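You operate a simulated robot arm through the tools that you are given. There is no shell and no other tool.

You run a simulated robot arm. Do the job below in one go: nothing can be reset, and whatever is moved stays where it is left.

Task
Dry the damp tea leaf at 60 C and take it out.
Fine: heat off once the lamp turns green and before the drawer opens; dish on the blue tile; shut the drawer again.

Only the result counts: the job must be done as asked and must still hold three seconds after the hand-in. Knocking over, shifting, dropping, spilling or breaking anything else fails it.

Robot
A 7-joint arm with a two-finger parallel gripper, fixed in place. Base frame: the origin is at the foot of the arm, x ahead of it, y to its left, z up. Units: mm, degrees, N and s.
Its first joint turns from -166.0 to 166.0 degrees. Payload 4.4 kg.
The tool frame sits at the grasp point between the pads (the TCP): z along the fingers, y along the line on which they close. The tips reach 23 mm beyond it. Largest opening 94 mm; finger width 38, thickness 10; the body of the gripper, 54 by 96 mm, starts 39 mm behind the TCP.
Orientation is that of the tool frame in the base frame, as [roll, pitch, yaw] about the fixed x, y, z axes, in that order (R = Rz(yaw) Ry(pitch) Rx(roll)). With the fingers straight down and closing along the base's y, the tool's x points along the base's -x, its y along +y and its z along -z.

Tools
- The arm moves only by the tool move_arm. Its argument "increments" is a list of rows, each a list of 3 entries, a list of its own where there are three numbers: the turn, a rotation vector about the base's x, y, z in degrees, then the shift along the base's x, y, z in mm, then the gripper command, from -1 (shut) to 1 (fully open), values between in proportion. In form: [[[rx, ry, rz], [tx, ty, tz], jaw], ...]. A call has 1 to 20 rows; each row is the pose to reach, as a shift and turn from the pose commanded when the call began. Rows are played at 5 a second. More than 50 mm and 8.6 degrees between two rows, or a gripper value outside its range, and nothing of the call is played. Where a pose cannot be reached the arm comes as near as it can. A force on the tool above 90 N (or 10 N above the force at the start of the call, whichever is more), or a blocked arm, ends the call early, and 0.2 s more pass. Each finger travels about 72 mm/s and halts on what it meets, pressing with about 25 N; the grip force reading is that of the motor and also rises with nothing between the fingers. The clock runs only during rows and for 0.2 s after the last one: add rows that repeat a pose to give the fingers time. It gives the time, the measured TCP pose, the force on the tool (base axes), the opening and the grip force at its end, in the units of the frame above (readings bear some noise), with the torque about the TCP (base axes, N m) and any sound that the robot's microphone picked up.
- Cameras (640 x 400 px; columns grow to the right, rows downward): "scene" is fixed at [400.2, -649.9, 1452.6]; the picture's right is [0.89, -0.46, 0.00], its down [-0.12, -0.23, -0.97] and it looks along [0.44, 0.86, -0.25] (base axes); focal length 372 px, centre (320, 200). "wrist" rides on the gripper at [86, 16, -74] in the tool frame; the picture's right is [-0.18, 0.98, 0.00], its down [-0.58, -0.11, -0.81] and it looks along [-0.79, -0.15, 0.59] (tool axes); focal length 243 px, centre (320, 200). There is no depth. A picture from a camera that has moved, and an enlarged one, comes with that camera's place and axes in the base frame and with its lens.
- capture(camera): a new picture of that camera. It takes no simulated time.
- zoom(camera, box): a new picture of the part [left, top, right, bottom] of that camera's present view, enlarged. It takes no simulated time.
- job_done(): hands the job in; it is judged then, once.

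Places have to be worked out from the pictures, the camera data and where the tool is seen. Open the gripper and draw the arm clear of the work before you hand the job in, unless the task says otherwise.

The tools are called after ">>>" as name(argument=value, ...) on one line, values as JSON. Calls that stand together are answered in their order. move_arm: Moves the arm, as the interface text tells. Its arguments: {"type":"object","properties":{"increments":{"type":"array"}},"required":["increments"]} The other tools are called the same way: capture (camera) takes a picture; zoom (camera, box) takes an enlarged picture of a part of a camera's view; job_done () hands the job in.

At the start:

```text
time: 0.0
eef_pos: [823.4, 328.8, 1303.2]
tcp_rot: [180.0, -0.1, 179.9]
contact_force: [0.0, 0.8, -0.2]
wrist_torque: [0.02, 0.01, -0.02]
gripper_width: 93.7
finger_force: 0.0
```

scene: 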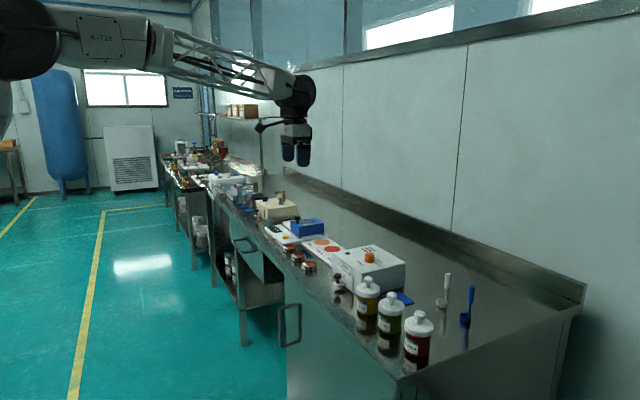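
wrist: 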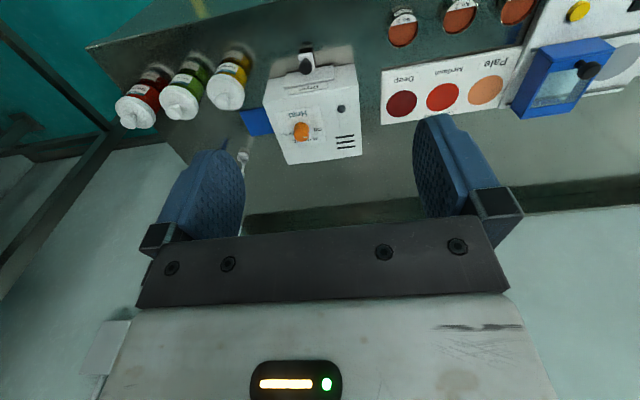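

I start by looking closely at the scene and wrist views to find the dryer, the drawer, the lamp and the blue tile.

>>> zoom(camera="scene", box=[300, 220, 460, 320])

>>> zoom(camera="wrist", box=[220, 30, 400, 180])

>>> zoom(camera="wrist", box=[380, 0, 640, 130])

>>> zoom(camera="scene", box=[220, 170, 360, 280])

```text
4.00 times, centred on (380, 270) of scene
camera zoom: at [400.2, -649.9, 1452.6], right [0.89, -0.46, 0.0], down [-0.12, -0.23, -0.97], along [0.44, 0.86, -0.25], focal length 1486 px, centre (80, -80)
```

zoom: 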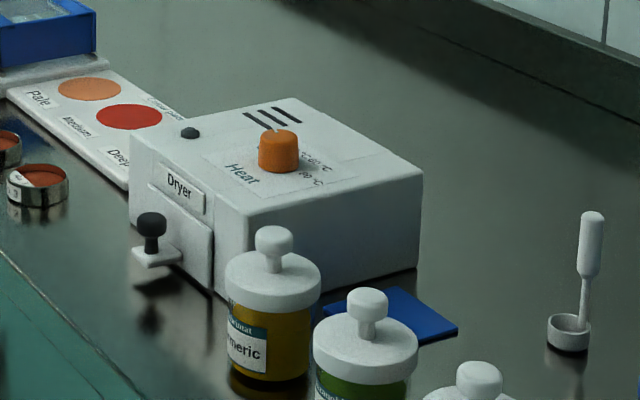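

```text
2.67 times, centred on (310, 105) of wrist
camera zoom: at [738.0, 343.5, 1379.7], right [0.18, 0.98, 0.0], down [0.58, -0.11, 0.81], along [0.79, -0.15, -0.59], focal length 647 px, centre (347, 453)
```

zoom: 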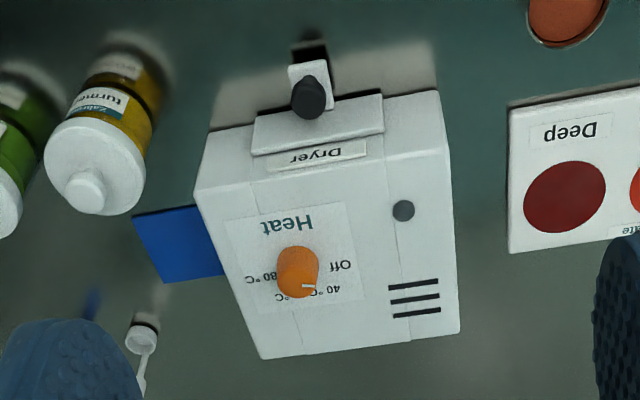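

```text
2.46 times, centred on (510, 65) of wrist
camera zoom: at [738.0, 343.5, 1379.7], right [0.18, 0.98, 0.0], down [0.58, -0.11, 0.81], along [0.79, -0.15, -0.59], focal length 597 px, centre (-148, 532)
```

zoom: 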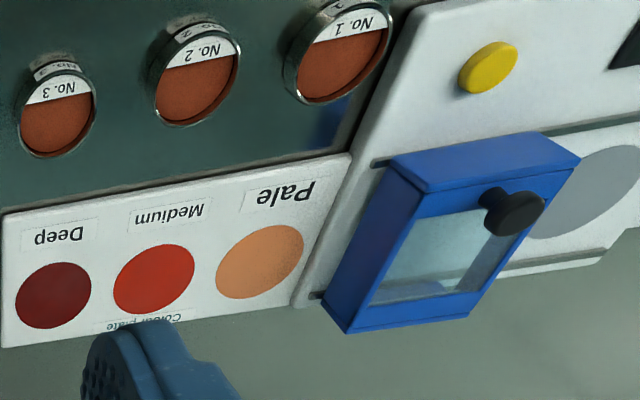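

```text
3.64 times, centred on (290, 225) of scene
camera zoom: at [400.2, -649.9, 1452.6], right [0.89, -0.46, 0.0], down [-0.12, -0.23, -0.97], along [0.44, 0.86, -0.25], focal length 1351 px, centre (429, 109)
```

zoom: 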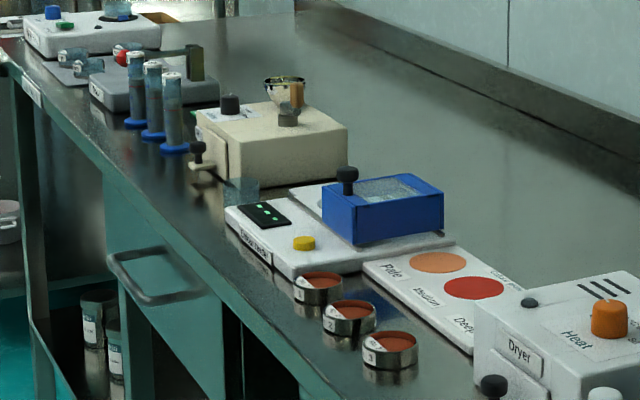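

The dryer is at roughly x 940–1100, y 170–330, with an orange heat knob on top near (1040, 248, 979), a dark lamp, and a drawer with a black knob near (941, 278, 927). I zoom in further to read the dial and look for the tea dish.

>>> zoom(camera="wrist", box=[270, 90, 360, 150])

>>> zoom(camera="scene", box=[330, 235, 410, 290])

>>> zoom(camera="scene", box=[150, 130, 290, 220])

>>> zoom(camera="scene", box=[340, 260, 500, 370])

```text
6.67 times, centred on (315, 120) of wrist
camera zoom: at [738.0, 343.5, 1379.7], right [0.18, 0.98, 0.0], down [0.58, -0.11, 0.81], along [0.79, -0.15, -0.59], focal length 1618 px, centre (353, 733)
```

zoom: 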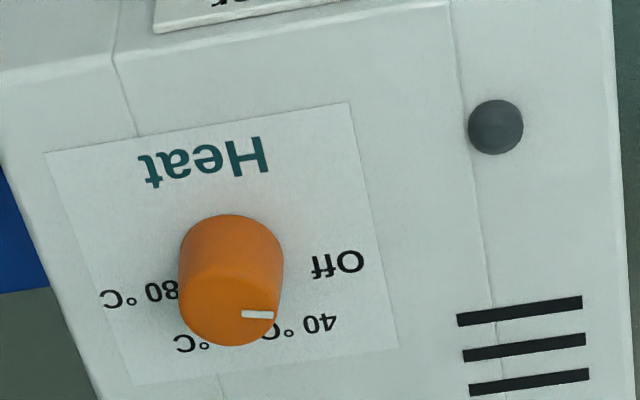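

```text
7.27 times, centred on (370, 262) of scene
camera zoom: at [400.2, -649.9, 1452.6], right [0.89, -0.46, 0.0], down [-0.12, -0.23, -0.97], along [0.44, 0.86, -0.25], focal length 2703 px, centre (-44, -254)
```

zoom: 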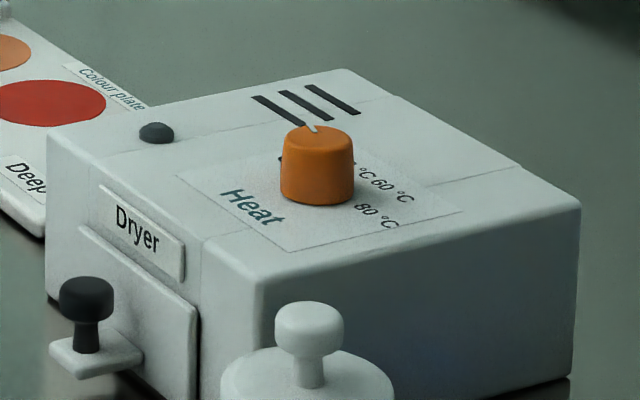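

```text
4.44 times, centred on (220, 175) of scene
camera zoom: at [400.2, -649.9, 1452.6], right [0.89, -0.46, 0.0], down [-0.12, -0.23, -0.97], along [0.44, 0.86, -0.25], focal length 1652 px, centre (764, 311)
```

zoom: 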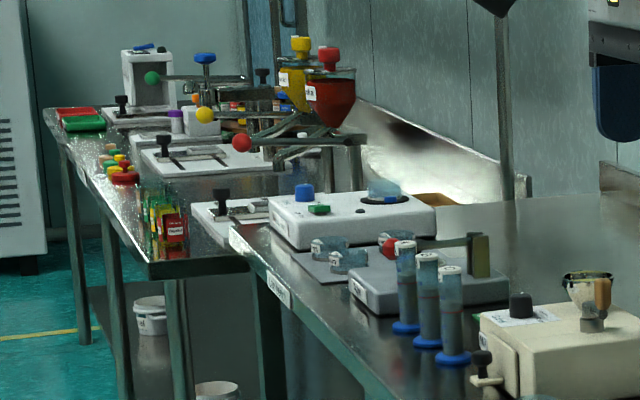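

```text
3.64 times, centred on (420, 315) of scene
camera zoom: at [400.2, -649.9, 1452.6], right [0.89, -0.46, 0.0], down [-0.12, -0.23, -0.97], along [0.44, 0.86, -0.25], focal length 1351 px, centre (-44, -218)
```

zoom: 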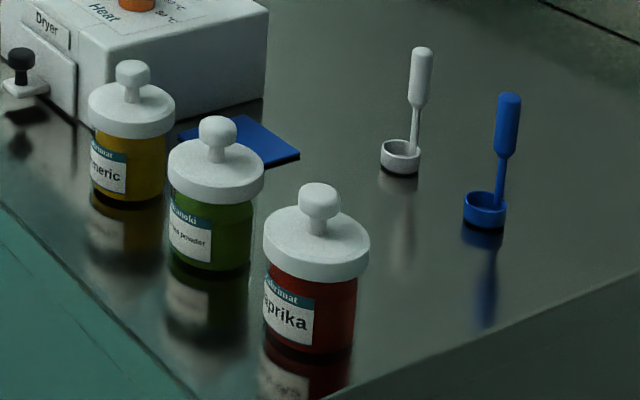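

The dial has Off, 40, 60 and 80 °C around the knob, and the pointer seems to be at Off; the blue tile lies on the bench on the -y side of the dryer. I move to a closer viewing pose above and in front of the dryer.

>>> move_arm(increments=[[[0, 0, 0], [12, -16, -37], 1], [[0, 0, 0], [24, -32, -74], 1], [[0, 0, 0], [36, -48, -111], 1], [[0, 0, 0], [48, -64, -148], 1], [[0, 0, 0], [60, -79, -183], 1], [[0, 0, 0], [60, -79, -183], 1]])

>>> capture(camera="wrist")

```text
time: 1.4
eef_pos: [884.2, 249.6, 1120.6]
tcp_rot: [-179.9, 0.0, -180.0]
contact_force: [0.6, 1.2, 0.1]
wrist_torque: [0.02, -0.02, -0.01]
gripper_width: 93.7
finger_force: 0.1
```

```text
taken
camera wrist: at [797.9, 264.6, 1195.7], right [0.18, 0.98, 0.0], down [0.58, -0.11, 0.81], along [0.79, -0.15, -0.59], focal length 243 px, centre (320, 200)
```

wrist: 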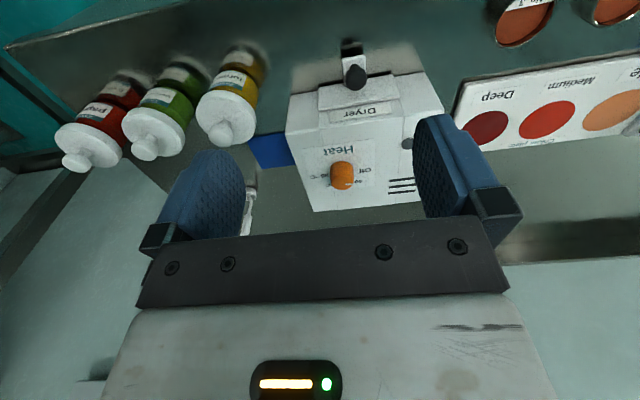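

The move went as planned and the dryer is in view between the fingers. I zoom in on it for measurements.

>>> zoom(camera="wrist", box=[280, 30, 450, 220])

>>> zoom(camera="wrist", box=[310, 130, 420, 210])

>>> zoom(camera="wrist", box=[180, 40, 340, 240])

>>> capture(camera="scene")

```text
2.11 times, centred on (365, 125) of wrist
camera zoom: at [797.9, 264.6, 1195.7], right [0.18, 0.98, 0.0], down [0.58, -0.11, 0.81], along [0.79, -0.15, -0.59], focal length 511 px, centre (225, 358)
```

zoom: 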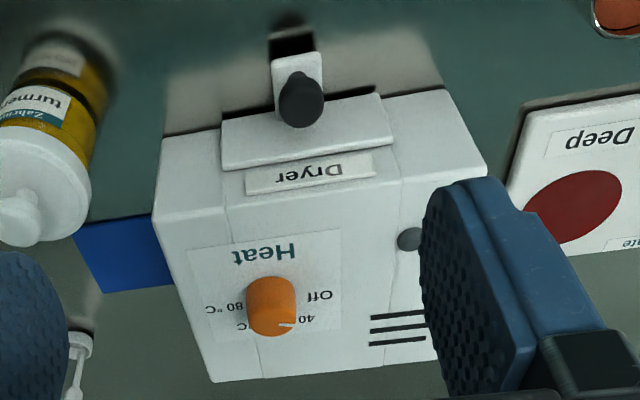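

```text
5.00 times, centred on (365, 170) of wrist
camera zoom: at [797.9, 264.6, 1195.7], right [0.18, 0.98, 0.0], down [0.58, -0.11, 0.81], along [0.79, -0.15, -0.59], focal length 1213 px, centre (95, 350)
```

zoom: 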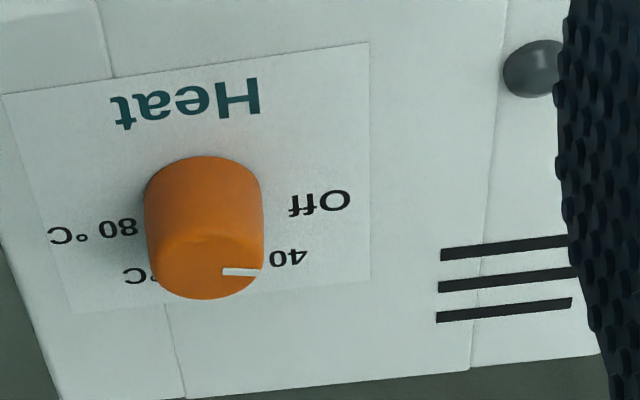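

```text
2.00 times, centred on (260, 140) of wrist
camera zoom: at [797.9, 264.6, 1195.7], right [0.18, 0.98, 0.0], down [0.58, -0.11, 0.81], along [0.79, -0.15, -0.59], focal length 485 px, centre (440, 320)
```

zoom: 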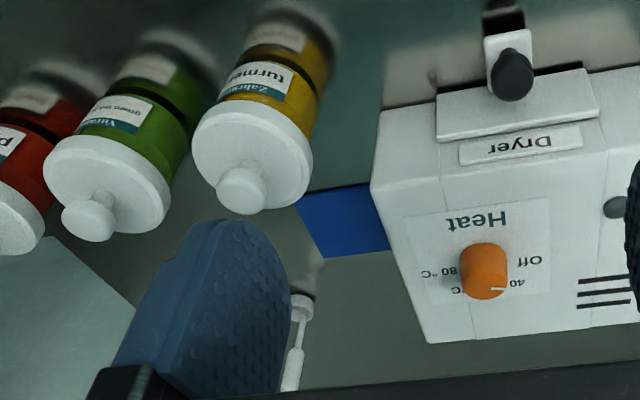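

```text
taken
```

scene: 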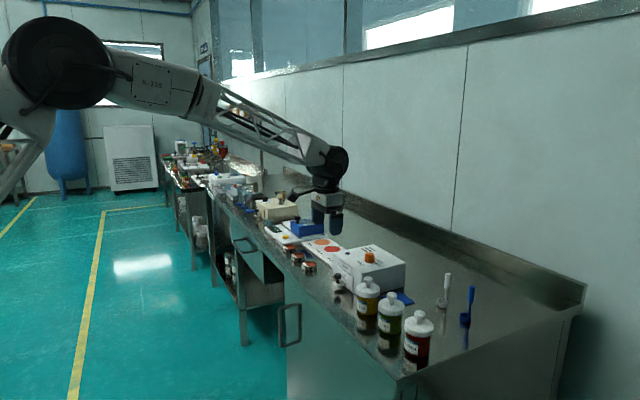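

Triangulating both views puts the knob-top centre at about (1041, 250, 992), dial plane near z 969, bench near z 888, and the blue tile around x 1034–1097, y 98–169. I test reach by moving over the knob at a safe height.

>>> move_arm(increments=[[[0, 0, 0], [40, 0, 0], 1], [[0, 0, 0], [80, 0, 0], 1], [[0, 0, 0], [120, 0, -20], 1], [[0, 0, 0], [158, 0, -40], 1], [[0, 0, 0], [158, 0, -40], 1]])

>>> capture(camera="wrist")

>>> zoom(camera="scene", box=[300, 150, 460, 320])

```text
time: 2.6
eef_pos: [1040.1, 248.6, 1081.5]
tcp_rot: [-179.9, 0.0, -179.9]
contact_force: [0.7, 0.3, 0.1]
wrist_torque: [0.04, 0.01, 0.01]
gripper_width: 93.8
finger_force: 0.1
```

```text
taken
camera wrist: at [955.0, 263.6, 1156.6], right [0.18, 0.98, 0.0], down [0.58, -0.11, 0.81], along [0.79, -0.15, -0.59], focal length 243 px, centre (320, 200)
```

wrist: 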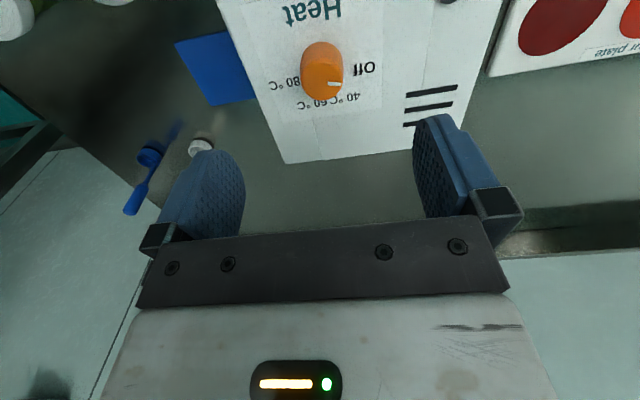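

```text
2.35 times, centred on (380, 235) of scene
camera zoom: at [400.2, -649.9, 1452.6], right [0.89, -0.46, 0.0], down [-0.12, -0.23, -0.97], along [0.44, 0.86, -0.25], focal length 874 px, centre (179, 118)
```

zoom: 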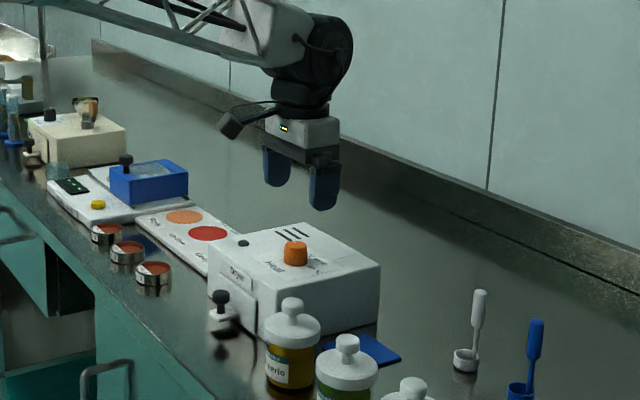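

The pose over the knob is reachable. I zoom in on the dial and the tile from here for refined positions.

>>> zoom(camera="wrist", box=[260, 20, 400, 120])

>>> zoom(camera="wrist", box=[160, 20, 300, 120])

>>> zoom(camera="scene", box=[345, 235, 405, 275])

```text
4.00 times, centred on (330, 70) of wrist
camera zoom: at [955.0, 263.6, 1156.6], right [0.18, 0.98, 0.0], down [0.58, -0.11, 0.81], along [0.79, -0.15, -0.59], focal length 970 px, centre (280, 720)
```

zoom: 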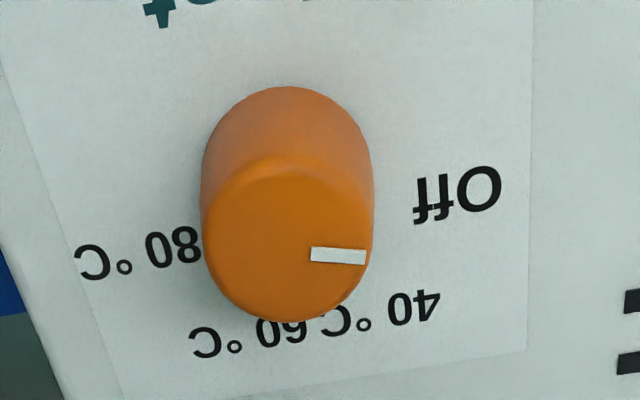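

```text
4.00 times, centred on (230, 70) of wrist
camera zoom: at [955.0, 263.6, 1156.6], right [0.18, 0.98, 0.0], down [0.58, -0.11, 0.81], along [0.79, -0.15, -0.59], focal length 970 px, centre (680, 720)
```

zoom: 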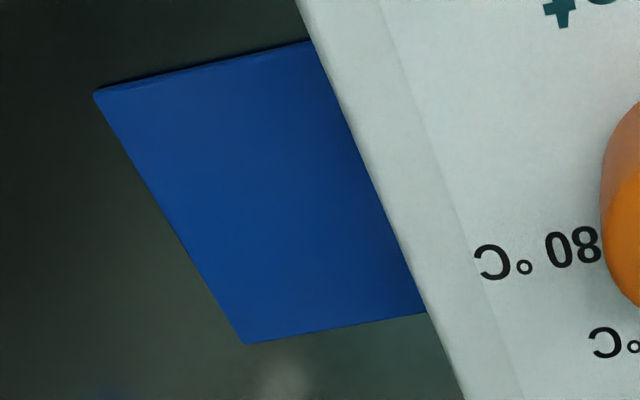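

```text
10.00 times, centred on (375, 255) of scene
camera zoom: at [400.2, -649.9, 1452.6], right [0.89, -0.46, 0.0], down [-0.12, -0.23, -0.97], along [0.44, 0.86, -0.25], focal length 3716 px, centre (-230, -350)
```

zoom: 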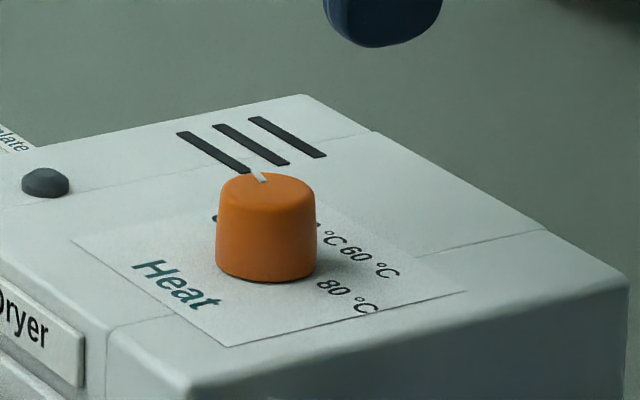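

From this closer view the pointer sits at −75° from the +x direction (Off), with 40, 60, 80 at −25°, +25°, +75°, so reaching 60 needs a −100° turn about z. I pre-rotate the tool by +50° above the knob so the whole turn fits in one grip.

>>> move_arm(increments=[[[0, 0, 8], [0, 1, 0], 1], [[0, 0, 16], [0, 1, 0], 1], [[0, 0, 24], [0, 1, 0], 1], [[0, 0, 32], [0, 1, 0], 1], [[0, 0, 40], [0, 1, 0], 1], [[0, 0, 48], [0, 1, 0], 1], [[0, 0, 50], [0, 1, 0], 1], [[0, 0, 50], [0, 1, 0], 1]])

>>> capture(camera="wrist")

>>> zoom(camera="scene", box=[320, 190, 420, 280])

```text
time: 4.4
eef_pos: [1041.6, 249.5, 1082.8]
tcp_rot: [-179.9, 0.0, -129.9]
contact_force: [-0.2, -0.1, 0.0]
wrist_torque: [0.02, -0.02, 0.01]
gripper_width: 93.9
finger_force: 0.0
```

```text
taken
camera wrist: at [974.5, 193.3, 1156.7], right [-0.64, 0.77, 0.0], down [0.46, 0.38, 0.81], along [0.62, 0.51, -0.59], focal length 243 px, centre (320, 200)
```

wrist: 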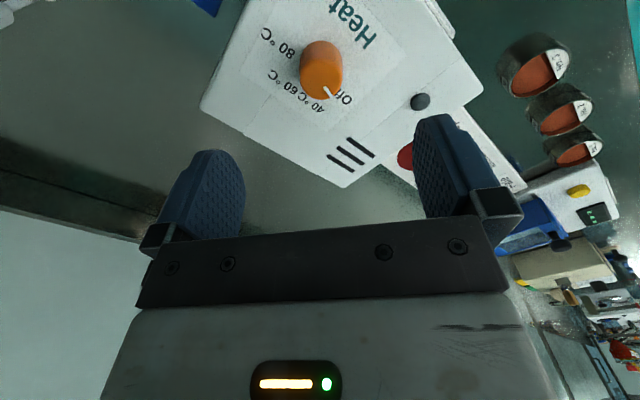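

```text
4.44 times, centred on (370, 235) of scene
camera zoom: at [400.2, -649.9, 1452.6], right [0.89, -0.46, 0.0], down [-0.12, -0.23, -0.97], along [0.44, 0.86, -0.25], focal length 1652 px, centre (98, 44)
```

zoom: 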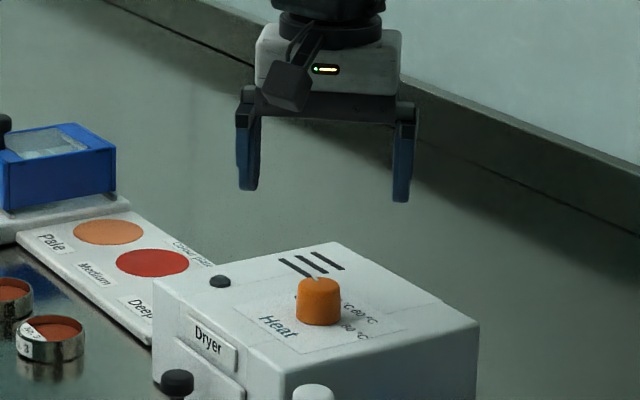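

The +50° rotation worked. I refine the knob centre from this second wrist viewpoint before descending.

>>> zoom(camera="wrist", box=[260, 20, 400, 120])

```text
4.00 times, centred on (330, 70) of wrist
camera zoom: at [974.5, 193.3, 1156.7], right [-0.64, 0.77, 0.0], down [0.46, 0.38, 0.81], along [0.62, 0.51, -0.59], focal length 970 px, centre (280, 720)
```

zoom: 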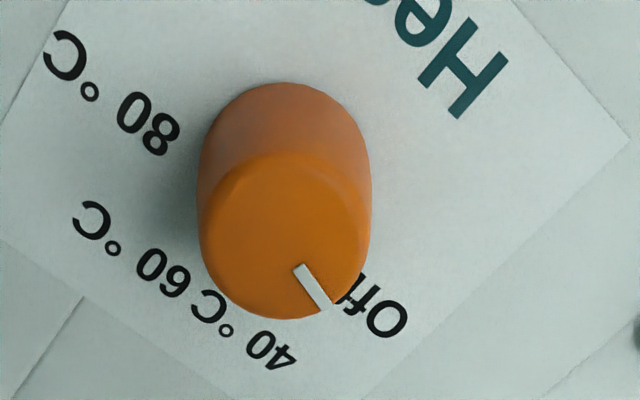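

Combining the two wrist views, the knob axis is within about 1 mm of the tool axis, so I descend about 87 mm to bring the fingertips a few mm above the dial plate around the knob.

>>> move_arm(increments=[[[0, 0, 0], [-0.5, -0.5, -30], 1], [[0, 0, 0], [-0.5, -0.5, -55], 1], [[0, 0, 0], [-0.5, -0.5, -72], 1], [[0, 0, 0], [-0.5, -0.5, -80], 1], [[0, 0, 0], [-0.5, -0.5, -86], 1], [[0, 0, 0], [-0.5, -0.5, -86], 1]])

>>> capture(camera="wrist")

>>> zoom(camera="scene", box=[335, 220, 415, 280])

```text
time: 5.8
eef_pos: [1041.4, 248.1, 995.7]
tcp_rot: [180.0, 0.0, -130.0]
contact_force: [-0.3, -0.1, -0.4]
wrist_torque: [0.01, 0.01, 0.01]
gripper_width: 93.9
finger_force: 0.0
```

```text
taken
camera wrist: at [974.9, 192.8, 1070.5], right [-0.64, 0.77, 0.0], down [0.46, 0.38, 0.81], along [0.62, 0.51, -0.59], focal length 243 px, centre (320, 200)
```

wrist: 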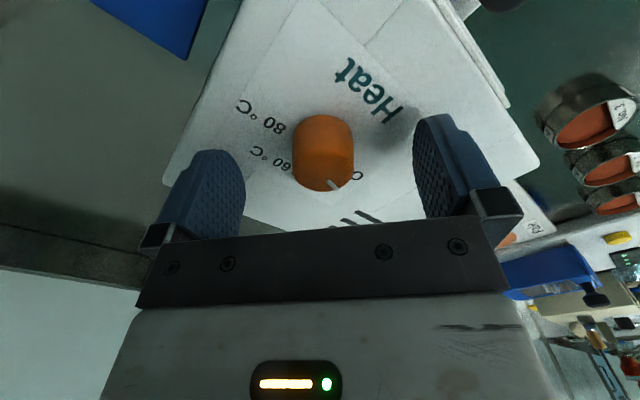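

```text
6.67 times, centred on (375, 250) of scene
camera zoom: at [400.2, -649.9, 1452.6], right [0.89, -0.46, 0.0], down [-0.12, -0.23, -0.97], along [0.44, 0.86, -0.25], focal length 2478 px, centre (-47, -133)
```

zoom: 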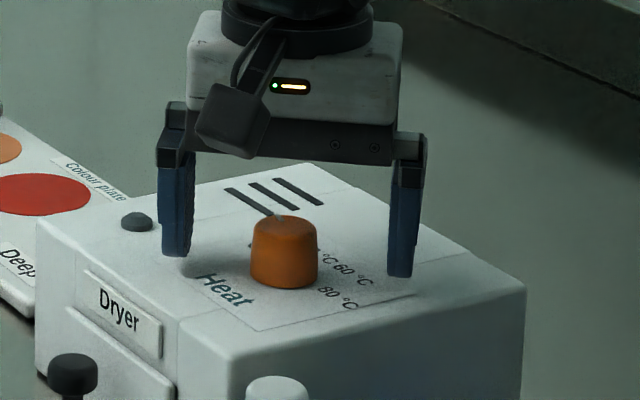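

The knob sits centred between the open fingers with the tips just above the plate. I close the gripper on the knob.

>>> move_arm(increments=[[[0, 0, 0], [0, 0, 0], -0.2], [[0, 0, 0], [0, 0, 0], -0.3], [[0, 0, 0], [0, 0, 0], -1], [[0, 0, 0], [0, 0, 0], -1], [[0, 0, 0], [0, 0, 0], -1]])

>>> zoom(camera="scene", box=[335, 220, 415, 280])

>>> zoom(camera="wrist", box=[220, 60, 420, 240])

```text
time: 7.0
eef_pos: [1041.0, 251.7, 993.5]
tcp_rot: [-179.9, 0.0, -129.8]
contact_force: [-31.5, 23.9, 3.4]
wrist_torque: [0.51, 0.88, -0.09]
gripper_width: 30.7
finger_force: 44.9
```

```text
6.67 times, centred on (375, 250) of scene
camera zoom: at [400.2, -649.9, 1452.6], right [0.89, -0.46, 0.0], down [-0.12, -0.23, -0.97], along [0.44, 0.86, -0.25], focal length 2478 px, centre (-47, -133)
```

zoom: 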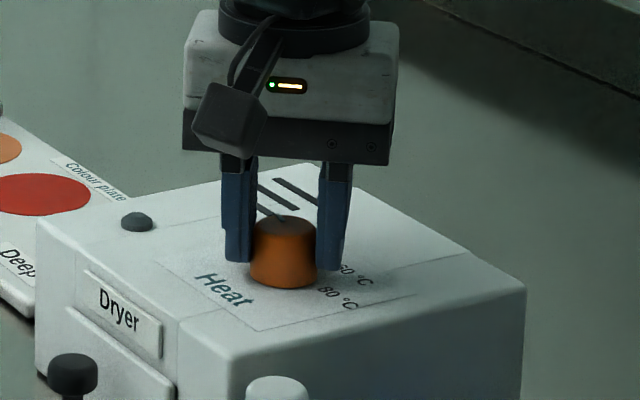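

```text
2.22 times, centred on (320, 150) of wrist
camera zoom: at [974.1, 194.2, 1070.6], right [-0.64, 0.77, 0.0], down [0.46, 0.38, 0.81], along [0.62, 0.51, -0.59], focal length 539 px, centre (320, 311)
```

zoom: 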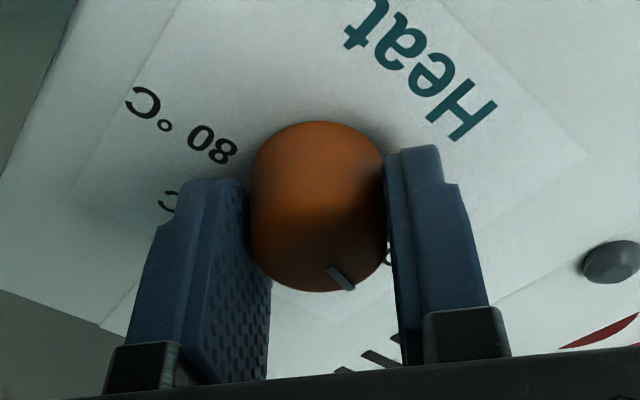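

The grip is on the knob (30.7 mm), but a ~40 N side load shows the tool is ~1.7 mm off along the closing axis; the dryer has not moved. I shift along the closing direction to unload before turning.

>>> move_arm(increments=[[[0, 0, 0], [-0.6, 0.5, 0], -1], [[0, 0, 0], [-1.2, 1.0, 0], -1], [[0, 0, 0], [-1.2, 1.0, 0], -1]])

```text
time: 7.8
eef_pos: [1040.8, 251.8, 995.2]
tcp_rot: [-179.9, 0.2, -130.0]
contact_force: [16.0, 27.5, -7.3]
wrist_torque: [0.96, -0.8, -0.01]
gripper_width: 30.8
finger_force: 45.0
```

The closing-axis load is mostly gone, but a different side load appears; I hold for a moment to see the settled reading.

>>> move_arm(increments=[[[0, 0, 0], [0, 0, 0], -1], [[0, 0, 0], [0, 0, 0], -1]])

>>> zoom(camera="scene", box=[335, 220, 415, 280])

```text
time: 8.4
eef_pos: [1041.2, 251.8, 993.5]
tcp_rot: [179.9, -0.1, -130.1]
contact_force: [27.9, 24.3, -7.1]
wrist_torque: [0.6, -0.73, 0.02]
gripper_width: 30.6
finger_force: 45.1
```

```text
6.67 times, centred on (375, 250) of scene
camera zoom: at [400.2, -649.9, 1452.6], right [0.89, -0.46, 0.0], down [-0.12, -0.23, -0.97], along [0.44, 0.86, -0.25], focal length 2478 px, centre (-47, -133)
```

zoom: 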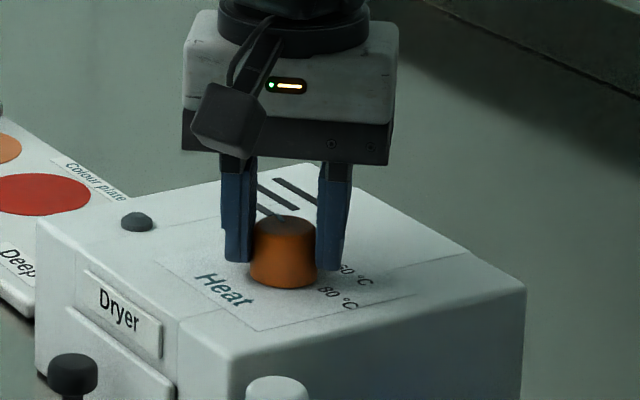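

A steady ~36 N load along the pads remains, about 1.2 mm of offset at the apparent stiffness. I shift to relieve it.

>>> move_arm(increments=[[[0, 0, 0], [0.5, 0.4, 0], -1], [[0, 0, 0], [0.9, 0.8, 0], -1], [[0, 0, 0], [0.9, 0.8, 0], -1], [[0, 0, 0], [0.9, 0.8, 0], -1]])

```text
time: 9.4
eef_pos: [1040.6, 250.9, 995.3]
tcp_rot: [179.9, -0.1, -130.0]
contact_force: [-4.3, -3.2, 1.7]
wrist_torque: [-0.46, 0.46, -0.02]
gripper_width: 30.6
finger_force: 44.1
```

Loads are now near zero. I turn the knob −100° about z in one smooth motion toward 60 °C.

>>> move_arm(increments=[[[0, 0, -8], [0, 0, 0], -1], [[0, 0, -16], [0, 0, 0], -1], [[0, 0, -24], [0, 0, 0], -1], [[0, 0, -32], [0, 0, 0], -1], [[0, 0, -40], [0, 0, 0], -1], [[0, 0, -48], [0, 0, 0], -1], [[0, 0, -56], [0, 0, 0], -1], [[0, 0, -64], [0, 0, 0], -1], [[0, 0, -72], [0, 0, 0], -1], [[0, 0, -80], [0, 0, 0], -1], [[0, 0, -88], [0, 0, 0], -1], [[0, 0, -96], [0, 0, 0], -1], [[0, 0, -100], [0, 0, 0], -1], [[0, 0, -100], [0, 0, 0], -1]])

>>> zoom(camera="scene", box=[335, 220, 415, 280])

>>> capture(camera="wrist")

```text
time: 12.3
eef_pos: [1039.6, 251.8, 994.9]
tcp_rot: [-179.7, -0.1, 130.1]
contact_force: [-23.3, -13.8, 11.2]
wrist_torque: [-0.65, 0.79, -0.02]
gripper_width: 30.6
finger_force: 45.2
stopped in row 14: the force on the tool passed its limit at 91 N (the readings are from after the stop); the commanded pose is now the measured one
```

```text
6.67 times, centred on (375, 250) of scene
camera zoom: at [400.2, -649.9, 1452.6], right [0.89, -0.46, 0.0], down [-0.12, -0.23, -0.97], along [0.44, 0.86, -0.25], focal length 2478 px, centre (-47, -133)
```

zoom: 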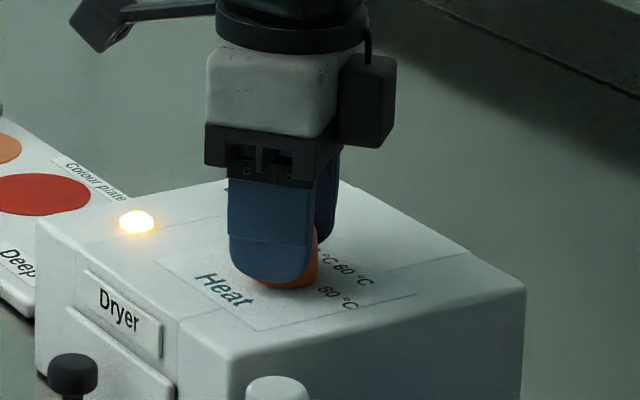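

```text
taken
camera wrist: at [997.0, 326.7, 1070.7], right [0.87, 0.49, 0.0], down [0.3, -0.51, 0.81], along [0.4, -0.7, -0.59], focal length 243 px, centre (320, 200)
```

wrist: 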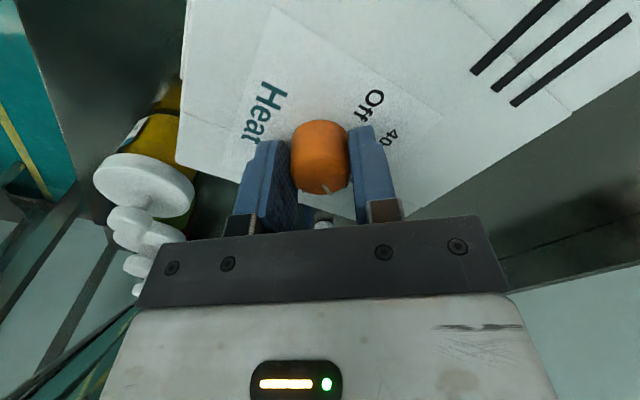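

The knob turned the full 100° (the force limit tripped right at the end), the dryer did not move and the lamp is now lit amber. I check that the pointer is on 60 °C.

>>> zoom(camera="wrist", box=[260, 70, 420, 240])

>>> zoom(camera="scene", box=[350, 240, 400, 275])

```text
2.35 times, centred on (340, 155) of wrist
camera zoom: at [997.0, 326.7, 1070.7], right [0.87, 0.49, 0.0], down [0.3, -0.51, 0.81], along [0.4, -0.7, -0.59], focal length 571 px, centre (273, 306)
```

zoom: 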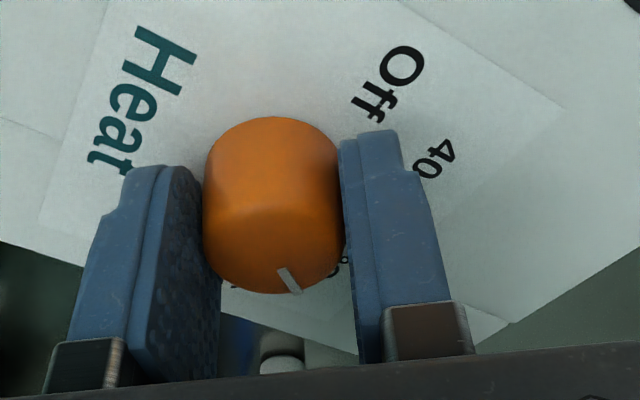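

```text
11.43 times, centred on (375, 258) of scene
camera zoom: at [400.2, -649.9, 1452.6], right [0.89, -0.46, 0.0], down [-0.12, -0.23, -0.97], along [0.44, 0.86, -0.25], focal length 4247 px, centre (-309, -457)
```

zoom: 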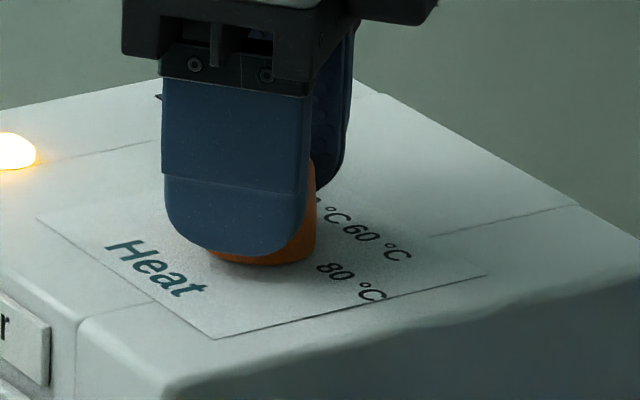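

The lamp is amber (heating). I zoom further into the pointer to measure its angle precisely.

>>> zoom(camera="wrist", box=[285, 110, 365, 200])

>>> zoom(camera="scene", box=[345, 240, 365, 255])

```text
4.44 times, centred on (325, 155) of wrist
camera zoom: at [997.0, 326.7, 1070.7], right [0.87, 0.49, 0.0], down [0.3, -0.51, 0.81], along [0.4, -0.7, -0.59], focal length 1078 px, centre (298, 400)
```

zoom: 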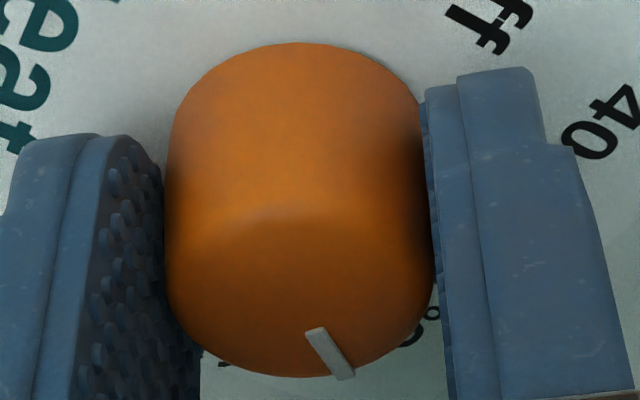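

```text
16.00 times, centred on (355, 248) of scene
camera zoom: at [400.2, -649.9, 1452.6], right [0.89, -0.46, 0.0], down [-0.12, -0.23, -0.97], along [0.44, 0.86, -0.25], focal length 5946 px, centre (-240, -560)
```

zoom: 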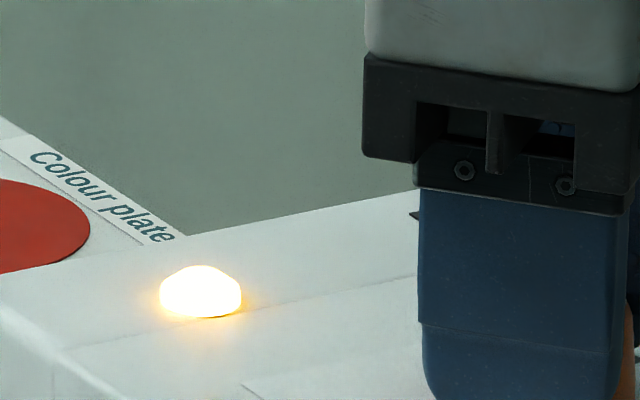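

The pointer reads roughly −25° to −37°, close to the 60 mark but I want to be sure. I open the fingers in place so both cameras can see the pointer against the labels.

>>> move_arm(increments=[[[0, 0, 0], [0, 0, 0], 0.6], [[0, 0, 0], [0, 0, 0], 1], [[0, 0, 0], [0, 0, 0], 1]])

>>> zoom(camera="wrist", box=[265, 90, 385, 210])

>>> zoom(camera="scene", box=[345, 235, 405, 275])

```text
time: 13.1
eef_pos: [1039.0, 252.3, 994.5]
tcp_rot: [-179.9, -0.1, 130.3]
contact_force: [1.1, -0.7, 0.5]
wrist_torque: [-0.03, 0.02, -0.01]
gripper_width: 94.0
finger_force: 0.0
```

```text
3.33 times, centred on (325, 150) of wrist
camera zoom: at [997.6, 327.1, 1070.0], right [0.87, 0.49, 0.0], down [0.29, -0.51, 0.81], along [0.4, -0.7, -0.59], focal length 809 px, centre (303, 367)
```

zoom: 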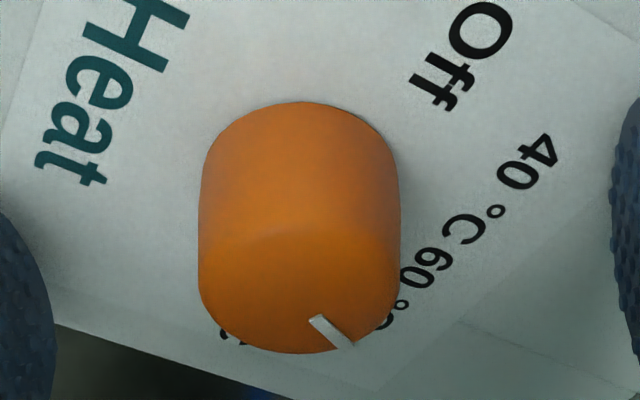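

```text
10.00 times, centred on (375, 255) of scene
camera zoom: at [400.2, -649.9, 1452.6], right [0.89, -0.46, 0.0], down [-0.12, -0.23, -0.97], along [0.44, 0.86, -0.25], focal length 3716 px, centre (-230, -350)
```

zoom: 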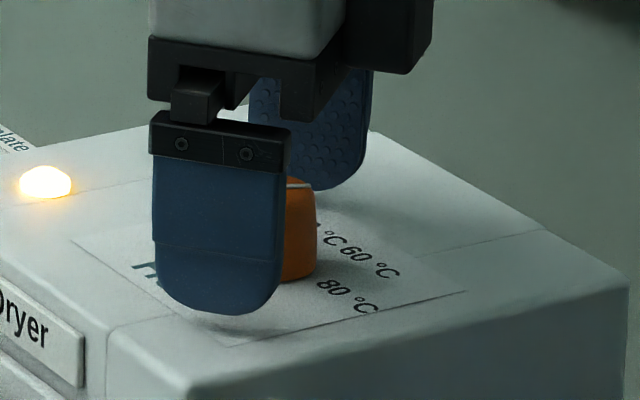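

On release the knob settled on its 60 °C detent (pointer at about −23°). I re-centre the tool by ~1 mm and wait with fingers open, watching the lamp.

>>> move_arm(increments=[[[0, 0, 0], [0.6, -0.7, 0], 1], [[0, 0, 0], [0.6, -0.7, 0], 1], [[0, 0, 0], [0.6, -0.7, 0], 1], [[0, 0, 0], [0.6, -0.7, 0], 1], [[0, 0, 0], [0.6, -0.7, 0], 1], [[0, 0, 0], [0.6, -0.7, 0], 1], [[0, 0, 0], [0.6, -0.7, 0], 1], [[0, 0, 0], [0.6, -0.7, 0], 1], [[0, 0, 0], [0.6, -0.7, 0], 1], [[0, 0, 0], [0.6, -0.7, 0], 1]])

>>> zoom(camera="scene", box=[345, 235, 405, 275])

```text
time: 15.3
eef_pos: [1041.3, 251.3, 994.2]
tcp_rot: [-179.8, -0.1, 130.2]
contact_force: [-0.1, -0.2, -0.5]
wrist_torque: [0.03, 0.0, 0.0]
gripper_width: 94.1
finger_force: 0.1
```

```text
10.00 times, centred on (375, 255) of scene
camera zoom: at [400.2, -649.9, 1452.6], right [0.89, -0.46, 0.0], down [-0.12, -0.23, -0.97], along [0.44, 0.86, -0.25], focal length 3716 px, centre (-230, -350)
```

zoom: 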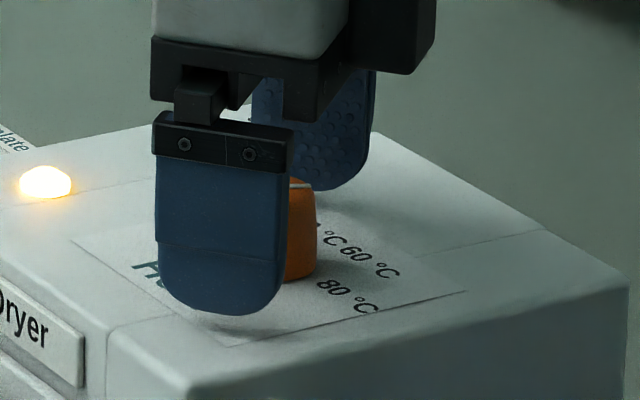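

The lamp is still amber. I keep waiting at the same pose.

>>> move_arm(increments=[[[0, 0, 0], [0, 0, 0], 1], [[0, 0, 0], [0, 0, 0], 1], [[0, 0, 0], [0, 0, 0], 1], [[0, 0, 0], [0, 0, 0], 1], [[0, 0, 0], [0, 0, 0], 1], [[0, 0, 0], [0, 0, 0], 1], [[0, 0, 0], [0, 0, 0], 1], [[0, 0, 0], [0, 0, 0], 1], [[0, 0, 0], [0, 0, 0], 1], [[0, 0, 0], [0, 0, 0], 1]])

>>> zoom(camera="scene", box=[345, 235, 405, 275])

```text
time: 17.5
eef_pos: [1041.4, 252.6, 994.6]
tcp_rot: [-179.8, -0.1, 130.1]
contact_force: [0.0, -0.6, 1.4]
wrist_torque: [0.0, 0.03, 0.0]
gripper_width: 94.1
finger_force: 0.1
```

```text
10.00 times, centred on (375, 255) of scene
camera zoom: at [400.2, -649.9, 1452.6], right [0.89, -0.46, 0.0], down [-0.12, -0.23, -0.97], along [0.44, 0.86, -0.25], focal length 3716 px, centre (-230, -350)
```

zoom: 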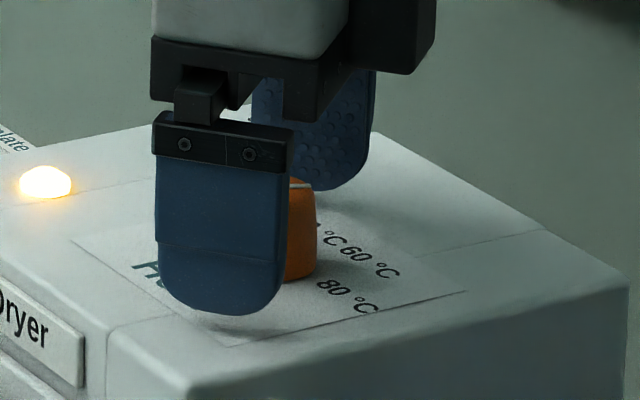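

Still amber at 17.5 s. I continue to wait.

>>> move_arm(increments=[[[0, 0, 0], [0, 0, 0], 1], [[0, 0, 0], [0, 0, 0], 1], [[0, 0, 0], [0, 0, 0], 1], [[0, 0, 0], [0, 0, 0], 1], [[0, 0, 0], [0, 0, 0], 1], [[0, 0, 0], [0, 0, 0], 1], [[0, 0, 0], [0, 0, 0], 1], [[0, 0, 0], [0, 0, 0], 1], [[0, 0, 0], [0, 0, 0], 1], [[0, 0, 0], [0, 0, 0], 1]])

>>> zoom(camera="scene", box=[345, 235, 405, 275])

```text
time: 19.7
eef_pos: [1040.2, 251.1, 995.6]
tcp_rot: [-179.8, -0.1, 130.2]
contact_force: [0.0, 0.4, 0.1]
wrist_torque: [0.01, -0.01, 0.03]
gripper_width: 94.1
finger_force: 0.0
```

```text
10.00 times, centred on (375, 255) of scene
camera zoom: at [400.2, -649.9, 1452.6], right [0.89, -0.46, 0.0], down [-0.12, -0.23, -0.97], along [0.44, 0.86, -0.25], focal length 3716 px, centre (-230, -350)
```

zoom: 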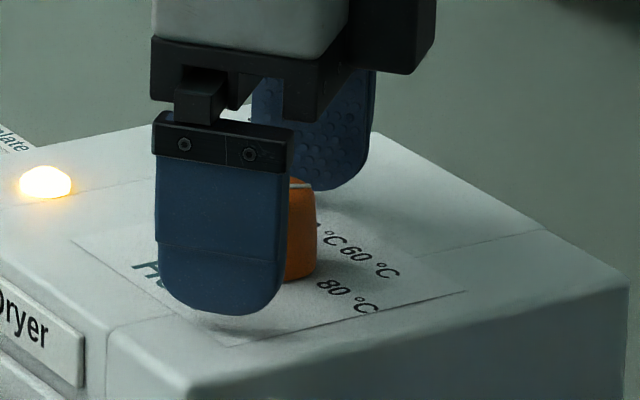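

Still amber at 19.7 s, so I keep waiting in the same place.

>>> move_arm(increments=[[[0, 0, 0], [0, 0, 0], 1], [[0, 0, 0], [0, 0, 0], 1], [[0, 0, 0], [0, 0, 0], 1], [[0, 0, 0], [0, 0, 0], 1], [[0, 0, 0], [0, 0, 0], 1], [[0, 0, 0], [0, 0, 0], 1], [[0, 0, 0], [0, 0, 0], 1], [[0, 0, 0], [0, 0, 0], 1], [[0, 0, 0], [0, 0, 0], 1], [[0, 0, 0], [0, 0, 0], 1], [[0, 0, 0], [0, 0, 0], 1], [[0, 0, 0], [0, 0, 0], 1], [[0, 0, 0], [0, 0, 0], 1], [[0, 0, 0], [0, 0, 0], 1], [[0, 0, 0], [0, 0, 0], 1]])

>>> zoom(camera="scene", box=[345, 235, 405, 275])

```text
time: 22.9
eef_pos: [1040.1, 251.5, 994.5]
tcp_rot: [-179.8, -0.1, 130.3]
contact_force: [0.1, 0.2, -0.5]
wrist_torque: [-0.02, -0.02, -0.01]
gripper_width: 94.0
finger_force: 0.1
```

```text
10.00 times, centred on (375, 255) of scene
camera zoom: at [400.2, -649.9, 1452.6], right [0.89, -0.46, 0.0], down [-0.12, -0.23, -0.97], along [0.44, 0.86, -0.25], focal length 3716 px, centre (-230, -350)
```

zoom: 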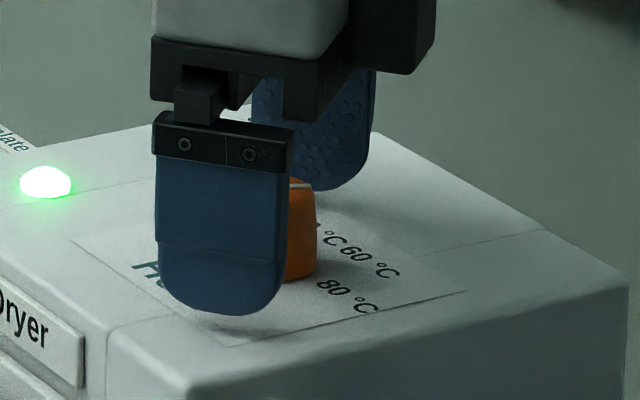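

The lamp is green. I grip the knob now to turn it back to Off.

>>> move_arm(increments=[[[0, 0, 0], [0, 0, 0], -0.25], [[0, 0, 0], [0, 0, 0], -1], [[0, 0, 0], [0, 0, 0], -1], [[0, 0, 0], [0, 0, 0], -1]])

```text
time: 23.9
eef_pos: [1038.5, 250.0, 993.4]
tcp_rot: [-179.8, 0.0, 130.1]
contact_force: [-20.6, -14.4, 4.1]
wrist_torque: [-0.21, 0.64, 0.06]
gripper_width: 30.8
finger_force: 45.1
```

Side load is ~25 N along the closing axis; I shift ~0.85 mm to unload while turning the first half (+50°).

>>> move_arm(increments=[[[0, 0, 0], [-0.6, -0.5, 0], -1], [[0, 0, 8], [-0.6, -0.5, 0], -1], [[0, 0, 16], [-0.6, -0.5, 0], -1], [[0, 0, 24], [-0.6, -0.5, 0], -1], [[0, 0, 32], [-0.6, -0.5, 0], -1], [[0, 0, 40], [-0.6, -0.5, 0], -1], [[0, 0, 48], [-0.6, -0.5, 0], -1], [[0, 0, 50], [-0.6, -0.5, 0], -1]])

```text
time: 25.7
eef_pos: [1040.3, 250.8, 994.6]
tcp_rot: [-179.8, 0.0, -179.6]
contact_force: [3.4, -7.4, -2.3]
wrist_torque: [-0.24, -0.92, -0.02]
gripper_width: 30.8
finger_force: 45.3
```

The load is small after 50°. I turn the second half (+50°) to reach Off.

>>> move_arm(increments=[[[0, 0, 8], [0, 0, 0], -1], [[0, 0, 16], [0, 0, 0], -1], [[0, 0, 24], [0, 0, 0], -1], [[0, 0, 32], [0, 0, 0], -1], [[0, 0, 40], [0, 0, 0], -1], [[0, 0, 48], [0, 0, 0], -1], [[0, 0, 50], [0, 0, 0], -1], [[0, 0, 50], [0, 0, 0], -1]])

>>> zoom(camera="scene", box=[335, 220, 415, 280])

>>> zoom(camera="wrist", box=[265, 90, 385, 210])

```text
time: 27.5
eef_pos: [1039.7, 250.9, 993.9]
tcp_rot: [-179.8, -0.2, -129.9]
contact_force: [9.4, -8.7, -2.2]
wrist_torque: [-0.18, -0.09, -0.69]
gripper_width: 31.0
finger_force: 45.0
```

```text
6.67 times, centred on (375, 250) of scene
camera zoom: at [400.2, -649.9, 1452.6], right [0.89, -0.46, 0.0], down [-0.12, -0.23, -0.97], along [0.44, 0.86, -0.25], focal length 2478 px, centre (-47, -133)
```

zoom: 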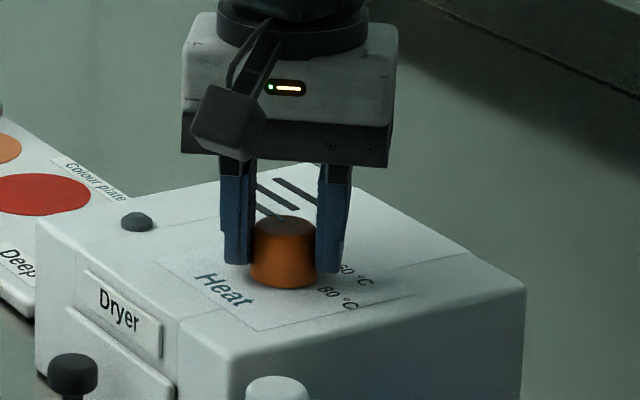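

```text
3.33 times, centred on (325, 150) of wrist
camera zoom: at [972.7, 193.0, 1070.1], right [-0.64, 0.77, 0.0], down [0.45, 0.38, 0.81], along [0.62, 0.51, -0.59], focal length 809 px, centre (303, 367)
```

zoom: 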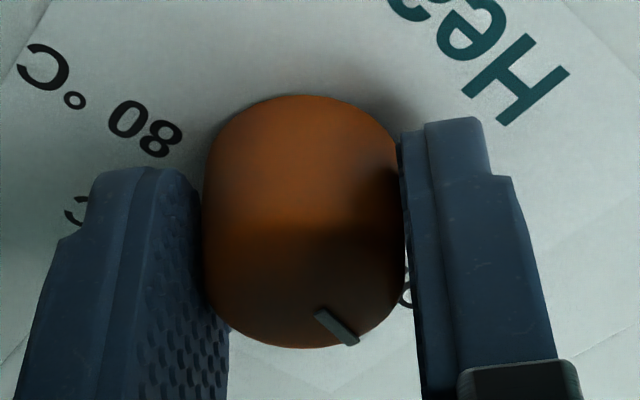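

The lamp has gone dark and the knob is back at its Off position. I release, rise clear and check the dial.

>>> move_arm(increments=[[[0, 0, 0], [0, 0, 0], 0.5], [[0, 0, 0], [0, 0, 0], 1], [[0, 0, 0], [0, 0, 0], 1], [[0, 0, 0], [0, 0, 30], 1], [[0, 0, 0], [0, 0, 65], 1], [[0, 0, 0], [0, 0, 100], 1], [[0, 0, 0], [0, 0, 100], 1]])

>>> capture(camera="wrist")

>>> zoom(camera="scene", box=[335, 220, 415, 280])

```text
time: 29.1
eef_pos: [1040.4, 251.6, 1094.7]
tcp_rot: [-179.8, -0.1, -129.8]
contact_force: [0.4, -1.1, -0.3]
wrist_torque: [-0.01, 0.0, 0.01]
gripper_width: 93.8
finger_force: 0.1
```

```text
taken
camera wrist: at [973.4, 194.0, 1169.6], right [-0.64, 0.77, 0.0], down [0.45, 0.38, 0.81], along [0.62, 0.51, -0.59], focal length 243 px, centre (320, 200)
```

wrist: 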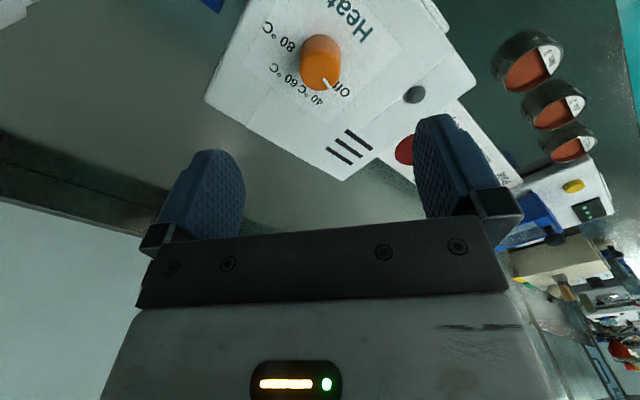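

```text
6.67 times, centred on (375, 250) of scene
camera zoom: at [400.2, -649.9, 1452.6], right [0.89, -0.46, 0.0], down [-0.12, -0.23, -0.97], along [0.44, 0.86, -0.25], focal length 2478 px, centre (-47, -133)
```

zoom: 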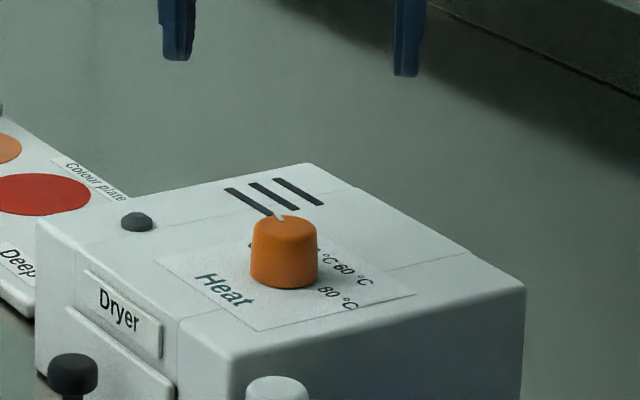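

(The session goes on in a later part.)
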